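You operate a simulated robot arm through the tools that you are given. There is no shell and no other tool. Be economical: measure what you need, move in short steps, check, and stop when the job is done.

You are at the controls of a simulated two-armed robot. One attempt, no reset.

TASK
Hold the grey work lamp on the deck of the big crate steady with one hand and press the button of the grey work lamp to switch it on with the other.

Only the result counts: the job must be done as asked and must still hold three seconds after the hand-in. Knocking over, shifting, dropping, spilling or breaking anything else fails it.

THE ROBOT
Two 7-joint arms with two-finger parallel grippers on one trunk, on a base that drives. Base frame: it is fixed to the floor where the robot stands at the start and does not move with it; the origin is under the middle of the robot, x ahead of it, y to its left, z up; the surface under the hand at the start is at about z = 800. Units: mm, rad, N and s.
The left shoulder is at the start at [70, 188, 1215], the right one opposite. With the tool pointing down near the work surface each hand reaches from about 240 to 780 mm from the robot's upright axis, wherever it stands, measured 20 degrees to its own side. Places, roughly: button of the grey work lamp [500, 0, 900]. Payload 3.91 kg a hand.
The TCP of each hand is the grasp point between the finger pads, 30 mm short of the fingertips. In the tool frame z runs along the fingers and y along their closing line. Largest opening 110 mm; finger width 20, thickness 10; the body of the gripper, 48 by 112 mm, starts 55 mm behind the TCP.
Orientation is that of the tool frame in the base frame, as a unit quaternion [w, x, y, z]. With the fingers straight down and closing along the base's y, the tool's x points along the base's -x, its y along +y and its z along -z.

THE INTERFACE
- The arms move only by the tool apply_moves. It takes "left_rows", "right_rows" or both (then of equal length, played together; a hand with none holds still); each is one flat list of numbers, 7 for each row, row after row: the shift along the tool's x, y, z in mm, then the turn, a rotation vector about the tool's x, y, z in rad, then the opening in per cent of the stroke, from 0 (shut) to 100 (fully open). In form: [tx, ty, tz, wx, wy, wz, hand, tx, ty, tz, wx, wy, wz, hand, ...]. A call has 1 to 20 rows; each row is the pose to reach, as a shift and turn from the pose commanded when the call began, along the tool's axes at that moment. Rows are played at 5 a second. More than 50 mm and 0.15 rad between two rows, or a gripper value outside its range, and nothing of the call is played. Where a pose cannot be reached the arm comes as near as it can. A force on the tool above 40 N (or 10 N above the force at the start of the call, whichever is more), or a blocked arm, ends the call early, and 0.2 s more pass. The fingers move at their own pace (about 72 mm/s each) and stop on an object; they squeeze with about 31 N. The grip force told is the motor's: it shows also when the fingers shut on nothing. Time passes only in rows, and 0.2 s behind the last, so rows that repeat a pose let the fingers close. The reply holds the time, the measured pose of the TCP, the force on the tool along the base axes, the opening and the grip force, in the units named above and with some noise, with the torque about the TCP (base axes, N m) and any sound that the robot's microphone picked up.
- Cameras (640 x 400 px; columns grow to the right, rows downward): "scene" is now at [133.7, -0.4, 1431.6]; the picture's right is [-0.02, -1.00, 0.00], its down [-0.68, 0.01, -0.73] and it looks along [0.73, -0.02, -0.68] (base axes); focal length 267 px, centre (320, 200). "left" rides on the left gripper at [72, -17, -103] in its tool frame; the picture's right is [0.23, 0.97, 0.00], its down [-0.76, 0.18, -0.62] and it looks along [-0.61, 0.14, 0.78] (tool axes); focal length 222 px, centre (320, 200). "right" rides on the right gripper at [72, 17, -103] in its tool frame; the picture's right is [-0.23, 0.97, 0.00], its down [-0.76, -0.18, -0.62] and it looks along [-0.61, -0.14, 0.78] (tool axes); focal length 222 px, centre (320, 200).
- capture(camera): a new picture of that camera. The clock stands still meanwhile.
- lift_body(by): slides the trunk up (or, below 0, down) by that many mm; the arms and the scene camera ride with it, the base frame stays. It gives what a move gives, with no picture.
- base_move(legs): drives the robot by 1 to 6 legs, each [ahead, turn to the left] in mm and rad, along the robot's own axes; the way and the turn of a leg run together, so that a leg with both is an arc; at most 1500 mm and 3.142 rad a leg. The arms and the cameras ride along, it lands a little off, and it stops where it bumps. It gives what a move gives.
- head_to(pan, tilt): turns the head with the scene camera to pan (to the left, within 1.501 rad either way) and tilt (down, from -0.506 to 1.204), counted from straight ahead of the robot. It gives what a move gives.
- measure_at(camera, pixels): for up to 12 pixels [column, row] of the newest picture of that camera ("zoom" is the newest enlarged one), the place [x, y, z] in the base frame of the surface seen there, good to about 3 mm. The clock stands still meanwhile.
- inspect(camera, box): a new picture of the part [left, top, right, bottom] of that camera's present view, enlarged. The clock stands still meanwhile.
- sign_off(): hands the job in; it is judged then, once.

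Go step by step. Measure first, check grasps and placings, and put right what went wrong. The budget is 80 turns and 70 pictures, counting those below and the enlarged ones. Unless the task says otherwise, let go and move clear before handing in, and close with one line.

The tools are called after "Call:" as a command line: name --argument value ..., lists and objects as JSON in quotes. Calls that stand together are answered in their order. apply_moves: Moves the arms, as the interface text tells. Its arguments: {"type":"object","properties":{"left_rows":{"type":"array","items":{"type":"number"}},"right_rows":{"type":"array","items":{"type":"number"}}},"required":[]} The other tools are called the same way: lift_body (by) slides the trunk up or down; base_move (legs) drives the base; head_to (pan, tilt) turns the head that bears the scene camera; capture (camera) takes a picture; measure_at (camera, pixels) gives the place of the surface under pixels of a picture; inspect (camera, box) takes an enlarged picture of a part of a camera's view; sign_off () hands the job in.

At the start:

```text
clock: 0.0
left_position: [363.9, 129.8, 1223.1]
left_orientation: [0.0, 0.001, 1.0, 0.0]
left_force: [-0.7, -0.2, 0.5]
left_moment: [0.02, 0.02, -0.02]
left_grip_width: 110.0
left_finger_force: 0.0
right_position: [346.8, -172.3, 1201.7]
right_orientation: [0.001, 0.0, 1.0, 0.0]
right_force: [-0.3, -0.1, -0.2]
right_moment: [0.0, -0.01, -0.03]
right_grip_width: 110.1
right_finger_force: 0.1
trunk travel left (down, up): [-725.0, 215.0]
robot x, y, heading: [-1.4, 0.3, 0.003]
head pan, tilt: [-0.021, 0.75]
```

scene: 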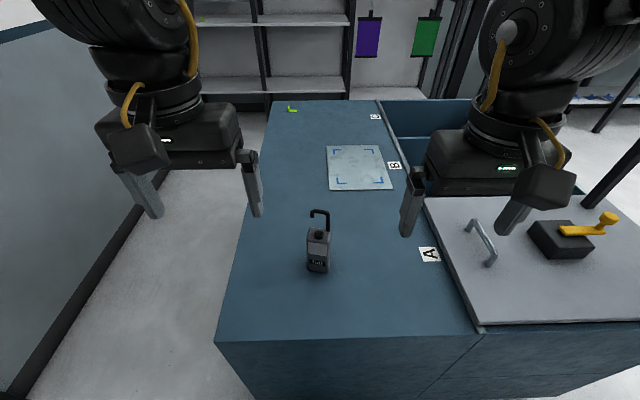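
right: 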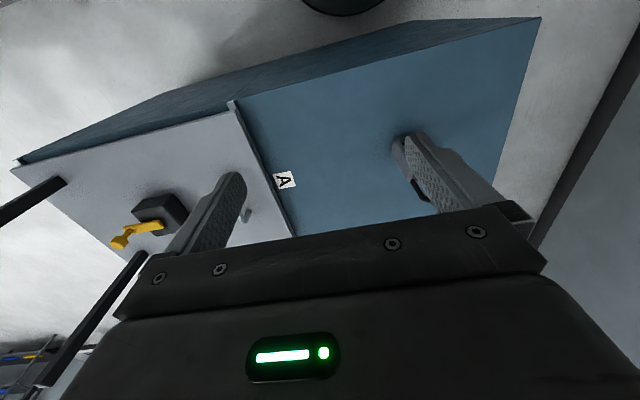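
left: 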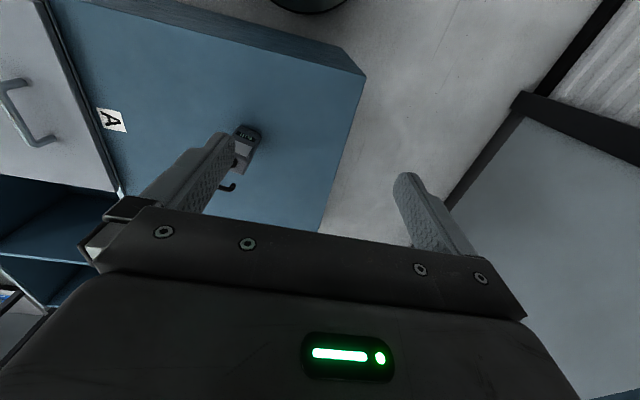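

The lamp stands at about (318,250) in the scene picture, with a hook on top. I'll enlarge it to find the button and measure.

Call:
inspect --camera "scene" --box '[270, 195, 370, 285]'

Call:
inspect --camera "left" --box '[190, 100, 290, 200]'

Call:
measure_at --camera "scene" --pixels '[[318, 236], [311, 255], [326, 255], [318, 268], [318, 262], [312, 230], [328, 230], [320, 212], [260, 250], [318, 290], [380, 250]]'

```text
4.44 times, centred on (320, 240) of scene
```

zoom: 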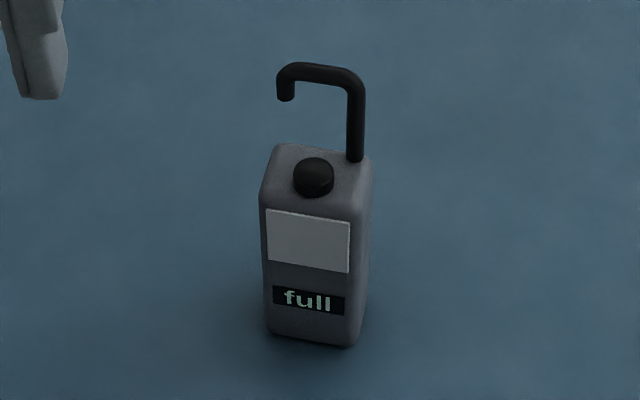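

```text
4.00 times, centred on (240, 150) of left
```

zoom: 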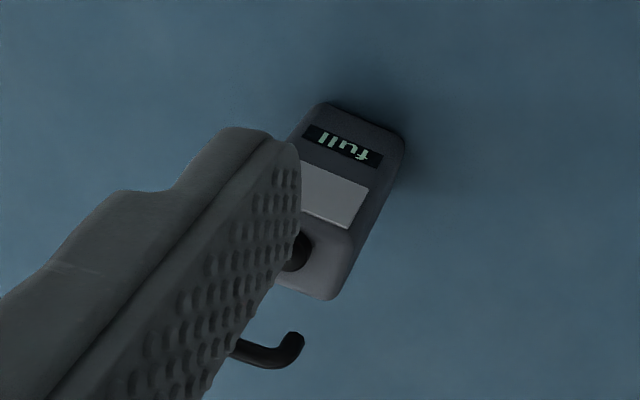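

```text
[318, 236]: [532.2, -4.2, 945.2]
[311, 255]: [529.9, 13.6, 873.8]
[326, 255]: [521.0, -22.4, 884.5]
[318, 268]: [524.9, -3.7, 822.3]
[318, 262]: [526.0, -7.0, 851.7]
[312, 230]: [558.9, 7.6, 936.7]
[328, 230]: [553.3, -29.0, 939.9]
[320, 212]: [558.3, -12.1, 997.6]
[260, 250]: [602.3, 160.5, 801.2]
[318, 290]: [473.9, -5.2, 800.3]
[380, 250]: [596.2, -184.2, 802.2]
```

The button is a black dome on the top, at zoom (314,177); the hook rises beside it at the back right. I'll take a tight zoom and measure the body more accurately.

Call:
inspect --camera "scene" --box '[290, 205, 350, 275]'

```text
5.71 times, centred on (320, 240) of scene
```

zoom: 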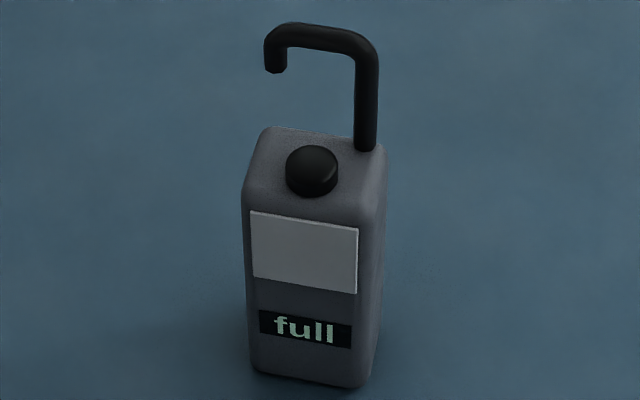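

Call:
measure_at --camera "zoom" --pixels '[[312, 160], [312, 186], [312, 203], [258, 180], [358, 200], [274, 138], [345, 148], [365, 130], [276, 65], [290, 35], [252, 200], [370, 300]]'

```text
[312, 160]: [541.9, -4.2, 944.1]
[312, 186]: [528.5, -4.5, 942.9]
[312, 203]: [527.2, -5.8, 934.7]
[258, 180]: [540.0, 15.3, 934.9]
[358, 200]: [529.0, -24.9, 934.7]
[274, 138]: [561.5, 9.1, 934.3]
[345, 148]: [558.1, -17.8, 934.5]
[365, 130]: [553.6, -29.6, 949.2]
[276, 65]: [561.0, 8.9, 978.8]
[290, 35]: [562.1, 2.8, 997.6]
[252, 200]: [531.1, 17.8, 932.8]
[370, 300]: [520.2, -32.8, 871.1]
```

The lamp's body is about 46–50 mm square, turned roughly -0.2 rad. Its top is at z 935, with the button top near (537,-4.5,945). I'll hold it with the left hand from the left side (near-horizontal fingers, camera up) and press with the right from above. First I yaw the left hand while it is clear of the lamp.

Call:
apply_moves --left_rows '[-14, 12, 12, 0, 0, -0.139, 100, -28, 24, 24, 0, 0, -0.278, 100, -42, 36, 36, 0, 0, -0.417, 100, -56, 48, 48, 0, 0, -0.556, 100, -70, 60, 60, 0, 0, -0.695, 100, -84, 72, 72, 0, 0, -0.834, 100, -98, 84, 84, 0, 0, -0.973, 100, -112, 96, 96, 0, 0, -1.112, 100, -126, 108, 108, 0, 0, -1.251, 100, -140, 120, 120, 0, 0, -1.39, 100]'

```text
clock: 2.2
left_position: [504.9, 250.0, 1102.5]
left_orientation: [-0.001, -0.641, 0.768, 0.0]
left_force: [-0.8, 0.1, -0.1]
left_moment: [0.02, 0.02, 0.01]
left_grip_width: 110.0
left_finger_force: 0.1
right_position: [346.9, -170.3, 1201.8]
right_orientation: [0.001, 0.0, 1.0, 0.0]
right_force: [-0.3, -0.4, 0.4]
right_moment: [0.0, -0.02, -0.03]
right_grip_width: 110.0
right_finger_force: 0.0
trunk travel left (down, up): [-725.0, 215.0]
robot x, y, heading: [-1.1, -1.4, -0.002]
head pan, tilt: [-0.021, 0.75]
```

The yaw went well. Now I tilt the fingers toward the lamp, about 1.31 rad, and lower the hand.

Call:
apply_moves --left_rows '[0, 0, 12, 0, 0.1455, 0, 100, 0, 0, 24, 0, 0.291, 0, 100, 0, 0, 36, 0, 0.4365, 0, 100, 0, 0, 48, 0, 0.582, 0, 100, 0, 0, 60, 0, 0.7275, 0, 100, 0, 0, 72, 0, 0.873, 0, 100, 0, 0, 84, 0, 1.0185, 0, 100, 0, 0, 96, 0, 1.164, 0, 100, 0, 0, 108, 0, 1.3095, 0, 100]'

Call:
capture --camera "left"

Call:
capture --camera "scene"

```text
clock: 4.2
left_position: [505.3, 252.7, 995.0]
left_orientation: [-0.468, -0.508, 0.608, -0.391]
left_force: [-1.2, -0.3, 0.7]
left_moment: [-0.04, -0.04, 0.0]
left_grip_width: 110.0
left_finger_force: 0.1
right_position: [346.8, -170.9, 1202.2]
right_orientation: [0.001, 0.0, 1.0, 0.001]
right_force: [0.5, -0.6, -0.8]
right_moment: [-0.04, 0.0, 0.01]
right_grip_width: 110.0
right_finger_force: 0.1
trunk travel left (down, up): [-725.0, 215.0]
robot x, y, heading: [-0.2, 2.9, -0.001]
head pan, tilt: [-0.021, 0.75]
```

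```text
63 pictures are left
```

left: 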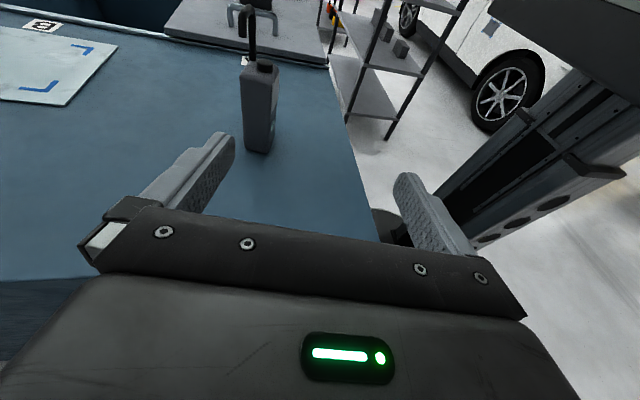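

```text
62 pictures are left
```

scene: 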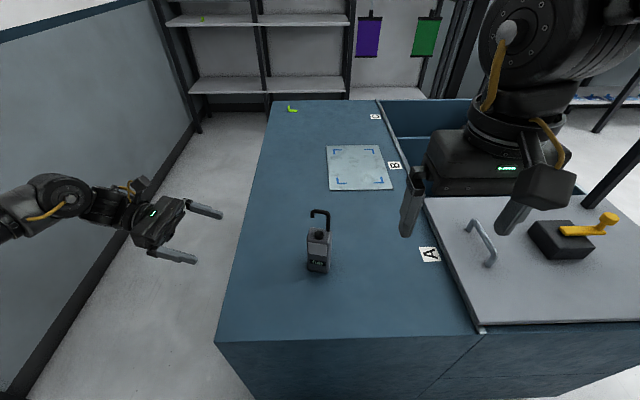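

The orientation is right, and the left camera sees the lamp's side at (258,110). I'll measure that face for position and yaw.

Call:
inspect --camera "left" --box '[215, 30, 305, 160]'

```text
3.08 times, centred on (260, 95) of left
```

zoom: 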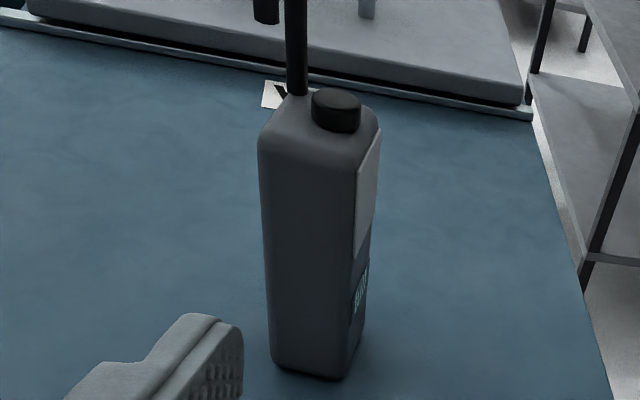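

Call:
measure_at --camera "zoom" --pixels '[[272, 180], [348, 190], [285, 350], [338, 358], [275, 280], [340, 285], [359, 240], [310, 250], [335, 95], [320, 122], [278, 130], [350, 145]]'

```text
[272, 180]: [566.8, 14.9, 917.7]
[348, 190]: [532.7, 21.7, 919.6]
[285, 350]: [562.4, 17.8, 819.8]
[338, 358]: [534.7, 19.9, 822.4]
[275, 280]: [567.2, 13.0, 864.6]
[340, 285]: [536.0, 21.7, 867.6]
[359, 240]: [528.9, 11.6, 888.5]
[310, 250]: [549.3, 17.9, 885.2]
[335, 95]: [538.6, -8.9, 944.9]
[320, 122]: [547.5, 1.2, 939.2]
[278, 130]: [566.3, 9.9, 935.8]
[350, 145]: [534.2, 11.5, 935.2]
```

The body's centre is near (547,-8), its yaw is -0.18, and it is about 42 deep (the closing direction) by 55. I'm moving the left hand to a pre-grasp pose 120 mm out from the lamp on its left side.

Call:
apply_moves --left_rows '[-15, -17.3, 29.7, 0, 0, 0, 100, -29.7, -34.6, 59.4, 0, 0, 0, 100, -44.6, -51.8, 89, 0, 0, 0, 100, -59.4, -69.1, 118.7, 0, 0, 0, 100, -74.3, -86.4, 148.4, 0, 0, 0, 100, -74.3, -86.4, 148.4, 0, 0, 0, 100]'

Call:
capture --camera "left"

Call:
capture --camera "scene"

```text
clock: 5.6
left_position: [567.5, 112.0, 886.5]
left_orientation: [-0.468, -0.508, 0.608, -0.391]
left_force: [-0.3, -0.6, -0.3]
left_moment: [0.0, -0.04, 0.0]
left_grip_width: 110.1
left_finger_force: 0.0
right_position: [345.3, -171.0, 1201.9]
right_orientation: [0.001, 0.0, 1.0, 0.0]
right_force: [-0.9, -0.1, -0.2]
right_moment: [-0.02, -0.02, -0.01]
right_grip_width: 109.8
right_finger_force: 0.1
trunk travel left (down, up): [-725.0, 215.0]
robot x, y, heading: [2.2, -1.1, 0.002]
head pan, tilt: [-0.021, 0.75]
```

```text
60 pictures are left
```

left: 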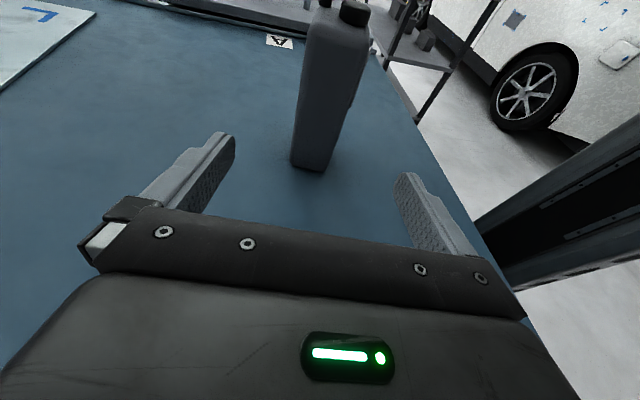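

```text
59 pictures are left
```

scene: 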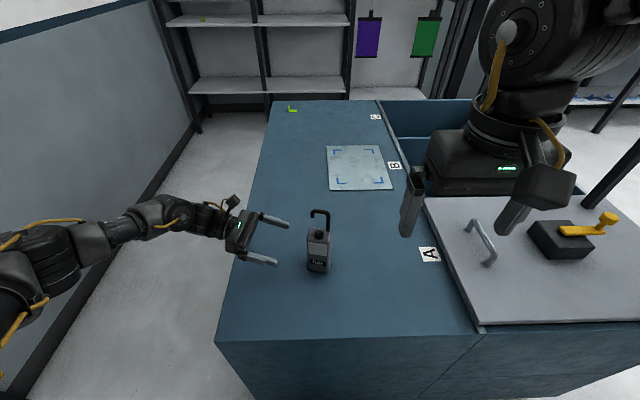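

Aligned, with the lamp between the fingers. I'm advancing 115 mm with the fingers open.

Call:
apply_moves --left_rows '[7.5, 0, 28, 0, 0, 0, 100, 15, 0, 56, 0, 0, 0, 100, 22, 0, 83, 0, 0, 0, 100, 29.7, 0, 111, 0, 0, 0, 100, 29.7, 0, 111, 0, 0, 0, 100]'

Call:
capture --camera "left"

Call:
inspect --camera "scene" --box '[250, 180, 390, 285]'

```text
clock: 6.8
left_position: [545.4, 0.0, 885.8]
left_orientation: [-0.468, -0.508, 0.609, -0.39]
left_force: [-0.2, -0.4, -0.5]
left_moment: [0.0, 0.0, 0.01]
left_grip_width: 109.8
left_finger_force: 0.1
right_position: [347.1, -171.3, 1201.9]
right_orientation: [0.001, 0.0, 1.0, 0.001]
right_force: [-0.5, 0.3, 0.3]
right_moment: [-0.01, 0.02, 0.01]
right_grip_width: 109.6
right_finger_force: 0.1
trunk travel left (down, up): [-725.0, 215.0]
robot x, y, heading: [2.5, -0.9, 0.006]
head pan, tilt: [-0.021, 0.75]
```

```text
58 pictures are left
```

left: 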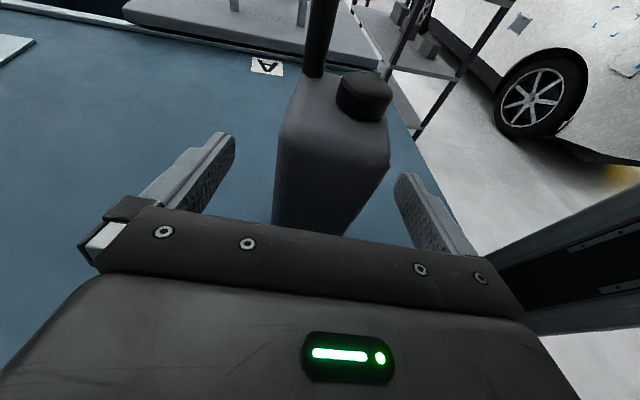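

```text
3.81 times, centred on (320, 232) of scene
```

zoom: 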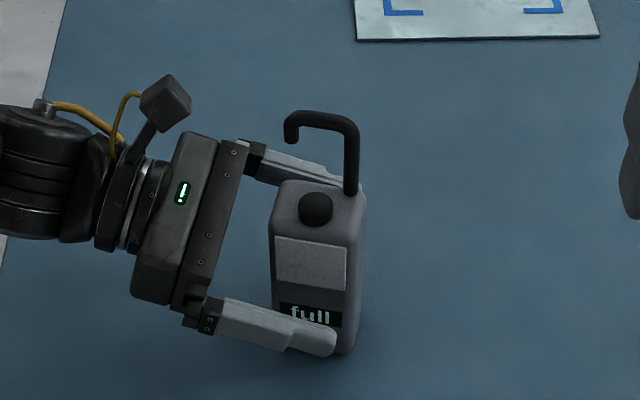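

The fingers straddle the body. I'll close to 55 mm first and check the centring.

Call:
apply_moves --left_rows '[0, 0, 0, 0, 0, 0, 75, 0, 0, 0, 0, 0, 0, 52, 0, 0, 0, 0, 0, 0, 52]'

Call:
capture --camera "left"

```text
clock: 7.6
left_position: [546.4, 0.0, 886.5]
left_orientation: [-0.468, -0.508, 0.609, -0.39]
left_force: [-0.1, -0.9, -0.9]
left_moment: [-0.01, -0.02, -0.03]
left_grip_width: 57.1
left_finger_force: 0.0
right_position: [347.2, -171.4, 1202.1]
right_orientation: [0.001, 0.001, 1.0, 0.001]
right_force: [0.6, 0.0, 0.4]
right_moment: [0.0, 0.02, 0.02]
right_grip_width: 110.0
right_finger_force: 0.0
trunk travel left (down, up): [-725.0, 215.0]
robot x, y, heading: [-2.7, -0.4, -0.002]
head pan, tilt: [-0.021, 0.75]
```

```text
56 pictures are left
```

left: 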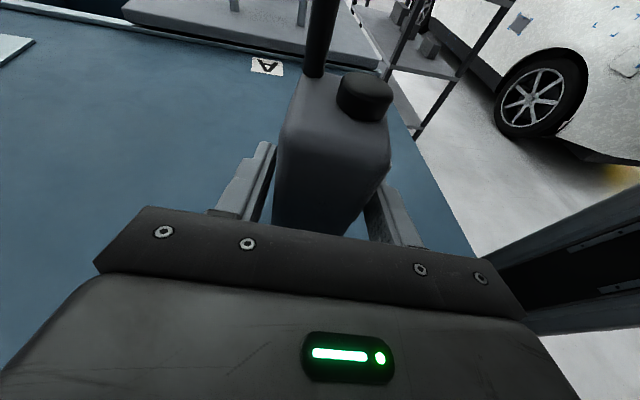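

It is centred well, so I'll grip.

Call:
apply_moves --left_rows '[0, 0, 0, 0, 0, 0, 42, 0, 0, 0, 0, 0, 0, 34, 0, 0, 0, 0, 0, 0, 25, 0, 0, 0, 0, 0, 0, 20, 0, 0, 0, 0, 0, 0, 20]'

Call:
inspect --camera "scene" --box '[270, 195, 370, 285]'

Call:
inspect --camera "left" --box '[240, 30, 440, 250]'

```text
clock: 8.8
left_position: [547.0, -1.0, 886.1]
left_orientation: [-0.468, -0.508, 0.609, -0.39]
left_force: [0.7, -1.4, 0.9]
left_moment: [-0.07, 0.02, 0.02]
left_grip_width: 44.8
left_finger_force: 30.9
right_position: [347.3, -172.4, 1201.7]
right_orientation: [0.001, 0.0, 1.0, 0.001]
right_force: [0.0, 0.2, 0.8]
right_moment: [-0.01, -0.02, 0.01]
right_grip_width: 110.1
right_finger_force: 0.2
trunk travel left (down, up): [-725.0, 215.0]
robot x, y, heading: [-1.2, -1.3, 0.0]
head pan, tilt: [-0.021, 0.75]
```

```text
4.44 times, centred on (320, 240) of scene
```

zoom: 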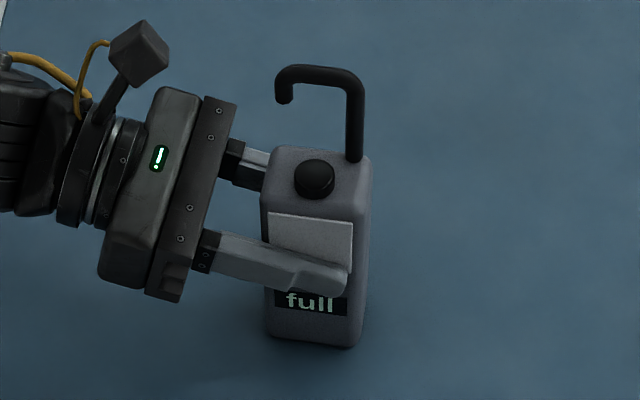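

```text
1.82 times, centred on (340, 140) of left
```

zoom: 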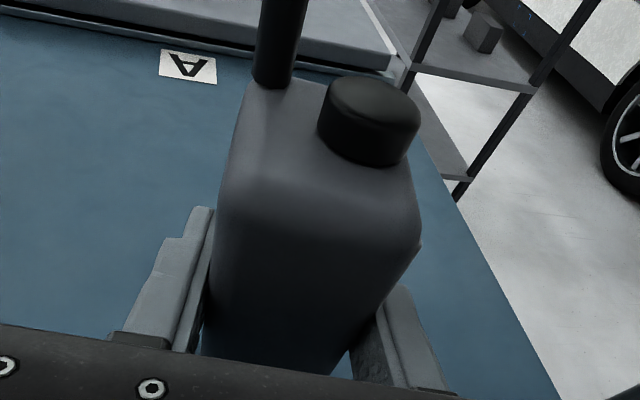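

Call:
measure_at --camera "zoom" --pixels '[[375, 100], [345, 90], [410, 110], [368, 85], [370, 118], [280, 70], [300, 150]]'

```text
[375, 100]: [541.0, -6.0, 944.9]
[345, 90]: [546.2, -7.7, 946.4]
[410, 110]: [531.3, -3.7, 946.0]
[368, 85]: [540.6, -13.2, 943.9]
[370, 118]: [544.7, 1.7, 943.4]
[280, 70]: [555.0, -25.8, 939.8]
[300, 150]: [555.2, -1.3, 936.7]
```

The grip is firm: 44.8 mm wide at 31 N, and the lamp is unmoved. The button centre is about (539,-5,946). I'm bringing the shut right hand above it, slightly forward to stay clear of the hook.

Call:
apply_moves --right_rows '[-31.5, 28, 13, 0, 0, 0, 50, -63, 56, 27, 0, 0, 0, 0, -94.5, 83.5, 40, 0, 0, 0, 0, -126, 111, 53, 0, 0, 0, 0, -157.5, 139, 67, 0, 0, 0, 0, -189, 167, 80, 0, 0, 0, 0, -189, 167, 110, 0, 0, 0, 0, -189, 167, 142, 0, 0, 0, 0, -189, 167, 142, 0, 0, 0, 0]'

Call:
inspect --camera "scene" --box '[230, 130, 430, 285]'

Call:
capture --camera "left"

Call:
capture --camera "right"

```text
clock: 10.8
left_position: [545.9, -0.1, 885.7]
left_orientation: [-0.468, -0.508, 0.608, -0.391]
left_force: [1.2, 1.5, 2.2]
left_moment: [0.02, 0.11, -0.02]
left_grip_width: 45.0
left_finger_force: 30.7
right_position: [537.5, -3.6, 1060.7]
right_orientation: [0.001, 0.0, 1.0, 0.001]
right_force: [0.2, -0.2, -0.1]
right_moment: [0.04, 0.01, 0.02]
right_grip_width: 0.0
right_finger_force: 30.2
trunk travel left (down, up): [-725.0, 215.0]
robot x, y, heading: [-0.2, 0.2, -0.005]
head pan, tilt: [-0.021, 0.75]
```

```text
2.58 times, centred on (330, 208) of scene
```

zoom: 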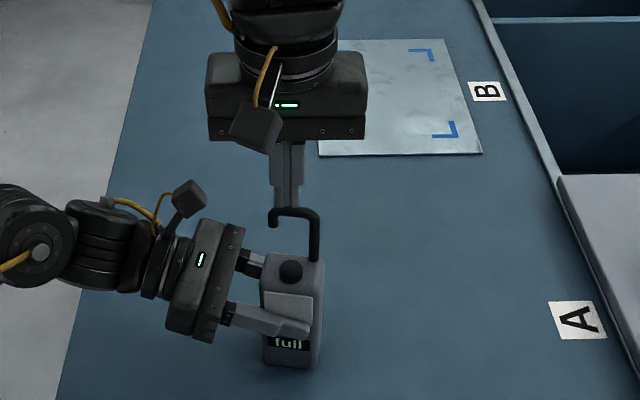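

```text
52 pictures are left
```

left: 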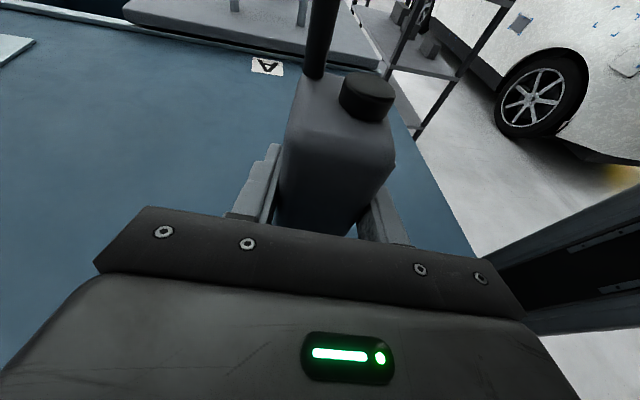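

```text
51 pictures are left
```

right: 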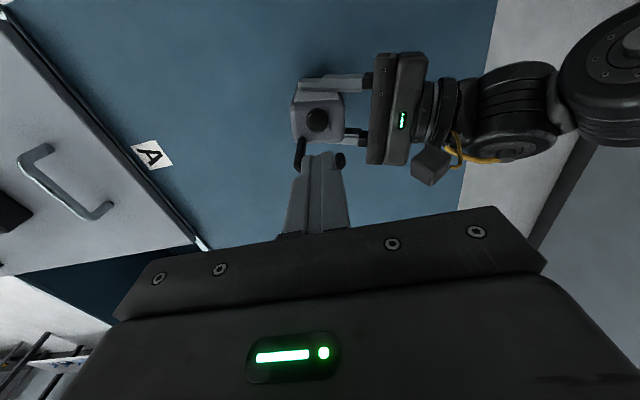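

The tip is over the button and forward of the hook. I'm descending to just above it, tip at about z 953, and checking.

Call:
apply_moves --right_rows '[1.5, 0, 25, 0, 0, 0, 0, 1.5, 0, 50, 0, 0, 0, 0, 1.5, 0, 68, 0, 0, 0, 0, 1.5, 0, 77, 0, 0, 0, 0, 1.5, 0, 77, 0, 0, 0, 0]'

Call:
inspect --camera "scene" --box '[250, 150, 390, 285]'

Call:
inspect --camera "left" --box '[240, 0, 440, 200]'

```text
clock: 12.0
left_position: [546.1, -1.2, 885.9]
left_orientation: [-0.468, -0.508, 0.609, -0.39]
left_force: [0.1, 0.4, 1.2]
left_moment: [-0.06, 0.07, -0.03]
left_grip_width: 44.8
left_finger_force: 31.0
right_position: [535.3, -5.3, 983.3]
right_orientation: [0.002, 0.0, 1.0, 0.001]
right_force: [-0.2, -0.2, 0.0]
right_moment: [0.0, 0.01, 0.01]
right_grip_width: 0.2
right_finger_force: 30.7
trunk travel left (down, up): [-725.0, 215.0]
robot x, y, heading: [-0.5, 2.0, -0.001]
head pan, tilt: [-0.021, 0.75]
```

```text
2.96 times, centred on (320, 218) of scene
```

zoom: 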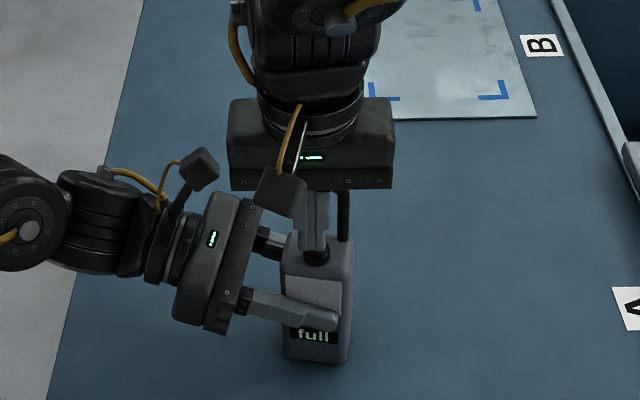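

```text
2.00 times, centred on (340, 100) of left
```

zoom: 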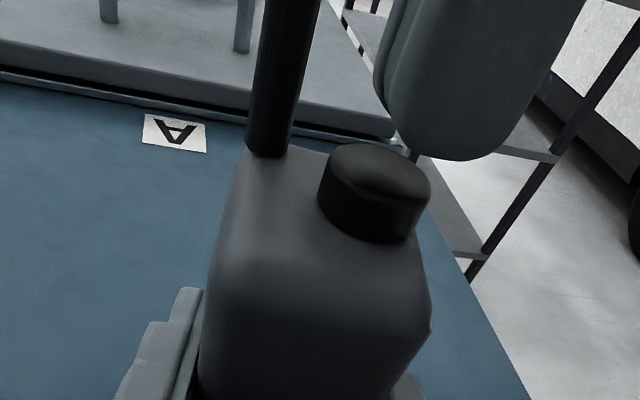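

From the left camera the finger looks a bit toward the robot from the button's centre. I'll measure both.

Call:
measure_at --camera "zoom" --pixels '[[395, 120], [440, 140], [500, 130], [400, 60], [330, 165], [425, 190], [375, 160], [375, 185], [375, 220], [285, 80]]'

```text
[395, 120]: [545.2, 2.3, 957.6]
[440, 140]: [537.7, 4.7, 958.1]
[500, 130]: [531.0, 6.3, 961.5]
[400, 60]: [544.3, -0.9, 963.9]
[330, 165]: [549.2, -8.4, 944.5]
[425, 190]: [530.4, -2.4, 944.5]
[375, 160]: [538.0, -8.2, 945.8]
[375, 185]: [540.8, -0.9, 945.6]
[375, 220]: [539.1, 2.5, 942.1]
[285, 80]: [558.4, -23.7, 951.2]
```

The finger spans x 527–547 over a button spanning x 530–549, and is centred in y, so it is good to press. I'm stepping down gently.

Call:
apply_moves --right_rows '[-1, 0, 3, 0, 0, 0, 0, -1, 0, 5, 0, 0, 0, 0, -1, 0, 6.5, 0, 0, 0, 0, -1, 0, 8, 0, 0, 0, 0, -1, 0, 9, 0, 0, 0, 0, -1, 0, 10, 0, 0, 0, 0]'

```text
clock: 13.4
left_position: [546.2, -0.6, 886.3]
left_orientation: [-0.468, -0.508, 0.609, -0.391]
left_force: [-0.4, 0.8, 1.0]
left_moment: [-0.11, 0.04, -0.03]
left_grip_width: 44.9
left_finger_force: 31.3
right_position: [536.0, -5.3, 972.0]
right_orientation: [0.001, 0.0, 1.0, 0.001]
right_force: [0.7, -0.9, 0.8]
right_moment: [-0.02, 0.02, 0.02]
right_grip_width: 0.0
right_finger_force: 31.0
trunk travel left (down, up): [-725.0, 215.0]
robot x, y, heading: [-2.1, 0.1, -0.002]
head pan, tilt: [-0.021, 0.75]
```

There is no contact force yet at TCP z 972. I'll continue in 1 mm steps.

Call:
apply_moves --right_rows '[0, 0, 1, 0, 0, 0, 0, 0, 0, 2, 0, 0, 0, 0, 0, 0, 3, 0, 0, 0, 0, 0, 0, 4, 0, 0, 0, 0]'

Call:
inspect --camera "left" --box '[240, 0, 440, 200]'

```text
clock: 14.4
left_position: [546.0, 0.1, 886.8]
left_orientation: [-0.468, -0.508, 0.609, -0.391]
left_force: [0.8, 0.3, -0.1]
left_moment: [-0.17, 0.0, 0.04]
left_grip_width: 44.9
left_finger_force: 31.1
right_position: [535.4, -4.7, 969.8]
right_orientation: [0.002, 0.001, 1.0, 0.001]
right_force: [-0.2, 0.3, 3.2]
right_moment: [-0.03, -0.02, -0.01]
right_grip_width: 0.0
right_finger_force: 31.7
trunk travel left (down, up): [-725.0, 215.0]
robot x, y, heading: [-0.4, 2.3, -0.003]
head pan, tilt: [-0.021, 0.75]
heard: click
```

```text
2.00 times, centred on (340, 100) of left
```

zoom: 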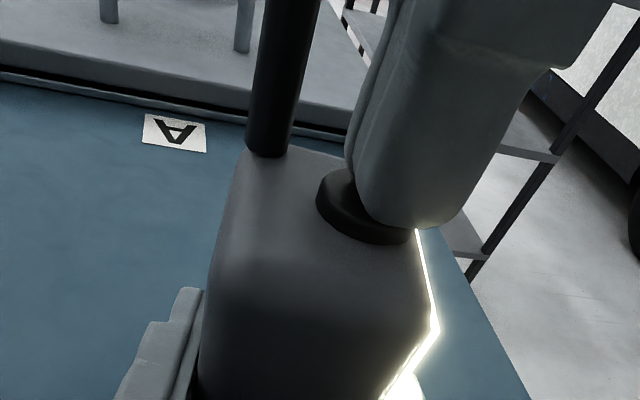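

A click, and the panel on the front glows: the lamp is on. I'm lifting the right hand straight up, then back to its side.

Call:
apply_moves --right_rows '[0, 0, -5, 0, 0, 0, 0, 0, 0, -25, 0, 0, 0, 0, 0, 0, -60, 0, 0, 0, 0, 0, 0, -100, 0, 0, 0, 0, 0, 0, -140, 0, 0, 0, 0, 20, -35, -160, 0, 0, 0, 0, 45, -70, -180, 0, 0, 0, 0, 75, -105, -190, 0, 0, 0, 0, 105, -135, -200, 0, 0, 0, 0]'

Call:
inspect --camera "scene" --box '[250, 180, 390, 285]'

```text
clock: 16.4
left_position: [545.4, -2.7, 886.6]
left_orientation: [-0.466, -0.509, 0.609, -0.39]
left_force: [0.0, -0.3, -0.1]
left_moment: [-0.12, 0.06, 0.05]
left_grip_width: 44.8
left_finger_force: 31.1
right_position: [428.9, -141.5, 1169.7]
right_orientation: [0.001, 0.0, 1.0, 0.001]
right_force: [0.0, 0.5, -0.4]
right_moment: [0.02, -0.01, 0.02]
right_grip_width: 0.0
right_finger_force: 31.2
trunk travel left (down, up): [-725.0, 215.0]
robot x, y, heading: [-1.9, 1.8, 0.004]
head pan, tilt: [-0.021, 0.75]
```

```text
3.81 times, centred on (320, 232) of scene
```

zoom: 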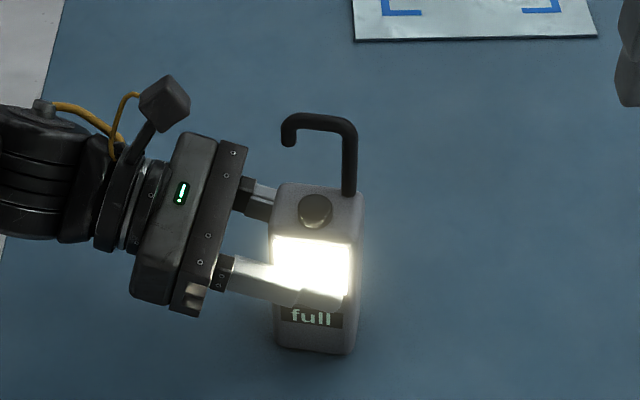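

The lamp stays on with the right hand clear. Now I open the left hand and withdraw it along its approach line.

Call:
apply_moves --left_rows '[0, 0, 0, 0, 0, 0, 50, 0, 0, 0, 0, 0, 0, 75, 0, 0, 0, 0, 0, 0, 100, 0, 0, 0, 0, 0, 0, 100, -7.5, 0, -28, 0, 0, 0, 100, -15, 0, -56, 0, 0, 0, 100, -22, 0, -83, 0, 0, 0, 100, -30, 0, -113, 0, 0, 0, 100, -36, 0, -140, 0, 0, 0, 100]'

Call:
capture --camera "scene"

```text
clock: 18.4
left_position: [575.2, 141.8, 886.9]
left_orientation: [-0.469, -0.507, 0.609, -0.39]
left_force: [0.2, -0.4, 0.3]
left_moment: [0.01, 0.01, -0.01]
left_grip_width: 110.0
left_finger_force: 0.0
right_position: [430.2, -139.1, 1169.4]
right_orientation: [0.001, 0.0, 1.0, 0.002]
right_force: [-0.3, 0.1, 0.0]
right_moment: [0.03, -0.03, 0.0]
right_grip_width: 0.2
right_finger_force: 30.8
trunk travel left (down, up): [-725.0, 215.0]
robot x, y, heading: [2.8, -0.6, -0.001]
head pan, tilt: [-0.021, 0.75]
```

```text
46 pictures are left
```

scene: 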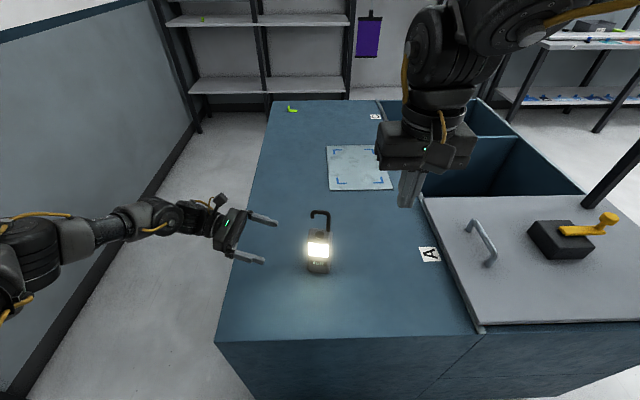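

The lamp stands lit at (318,250), upright and in place, and both hands are clear. I'm handing in.

Call:
sign_off

```text
The job is handed in.
```

The left hand held the grey work lamp steady while the right pressed its button. It clicked on and was still lit and upright in its place at the last picture, with both hands clear.
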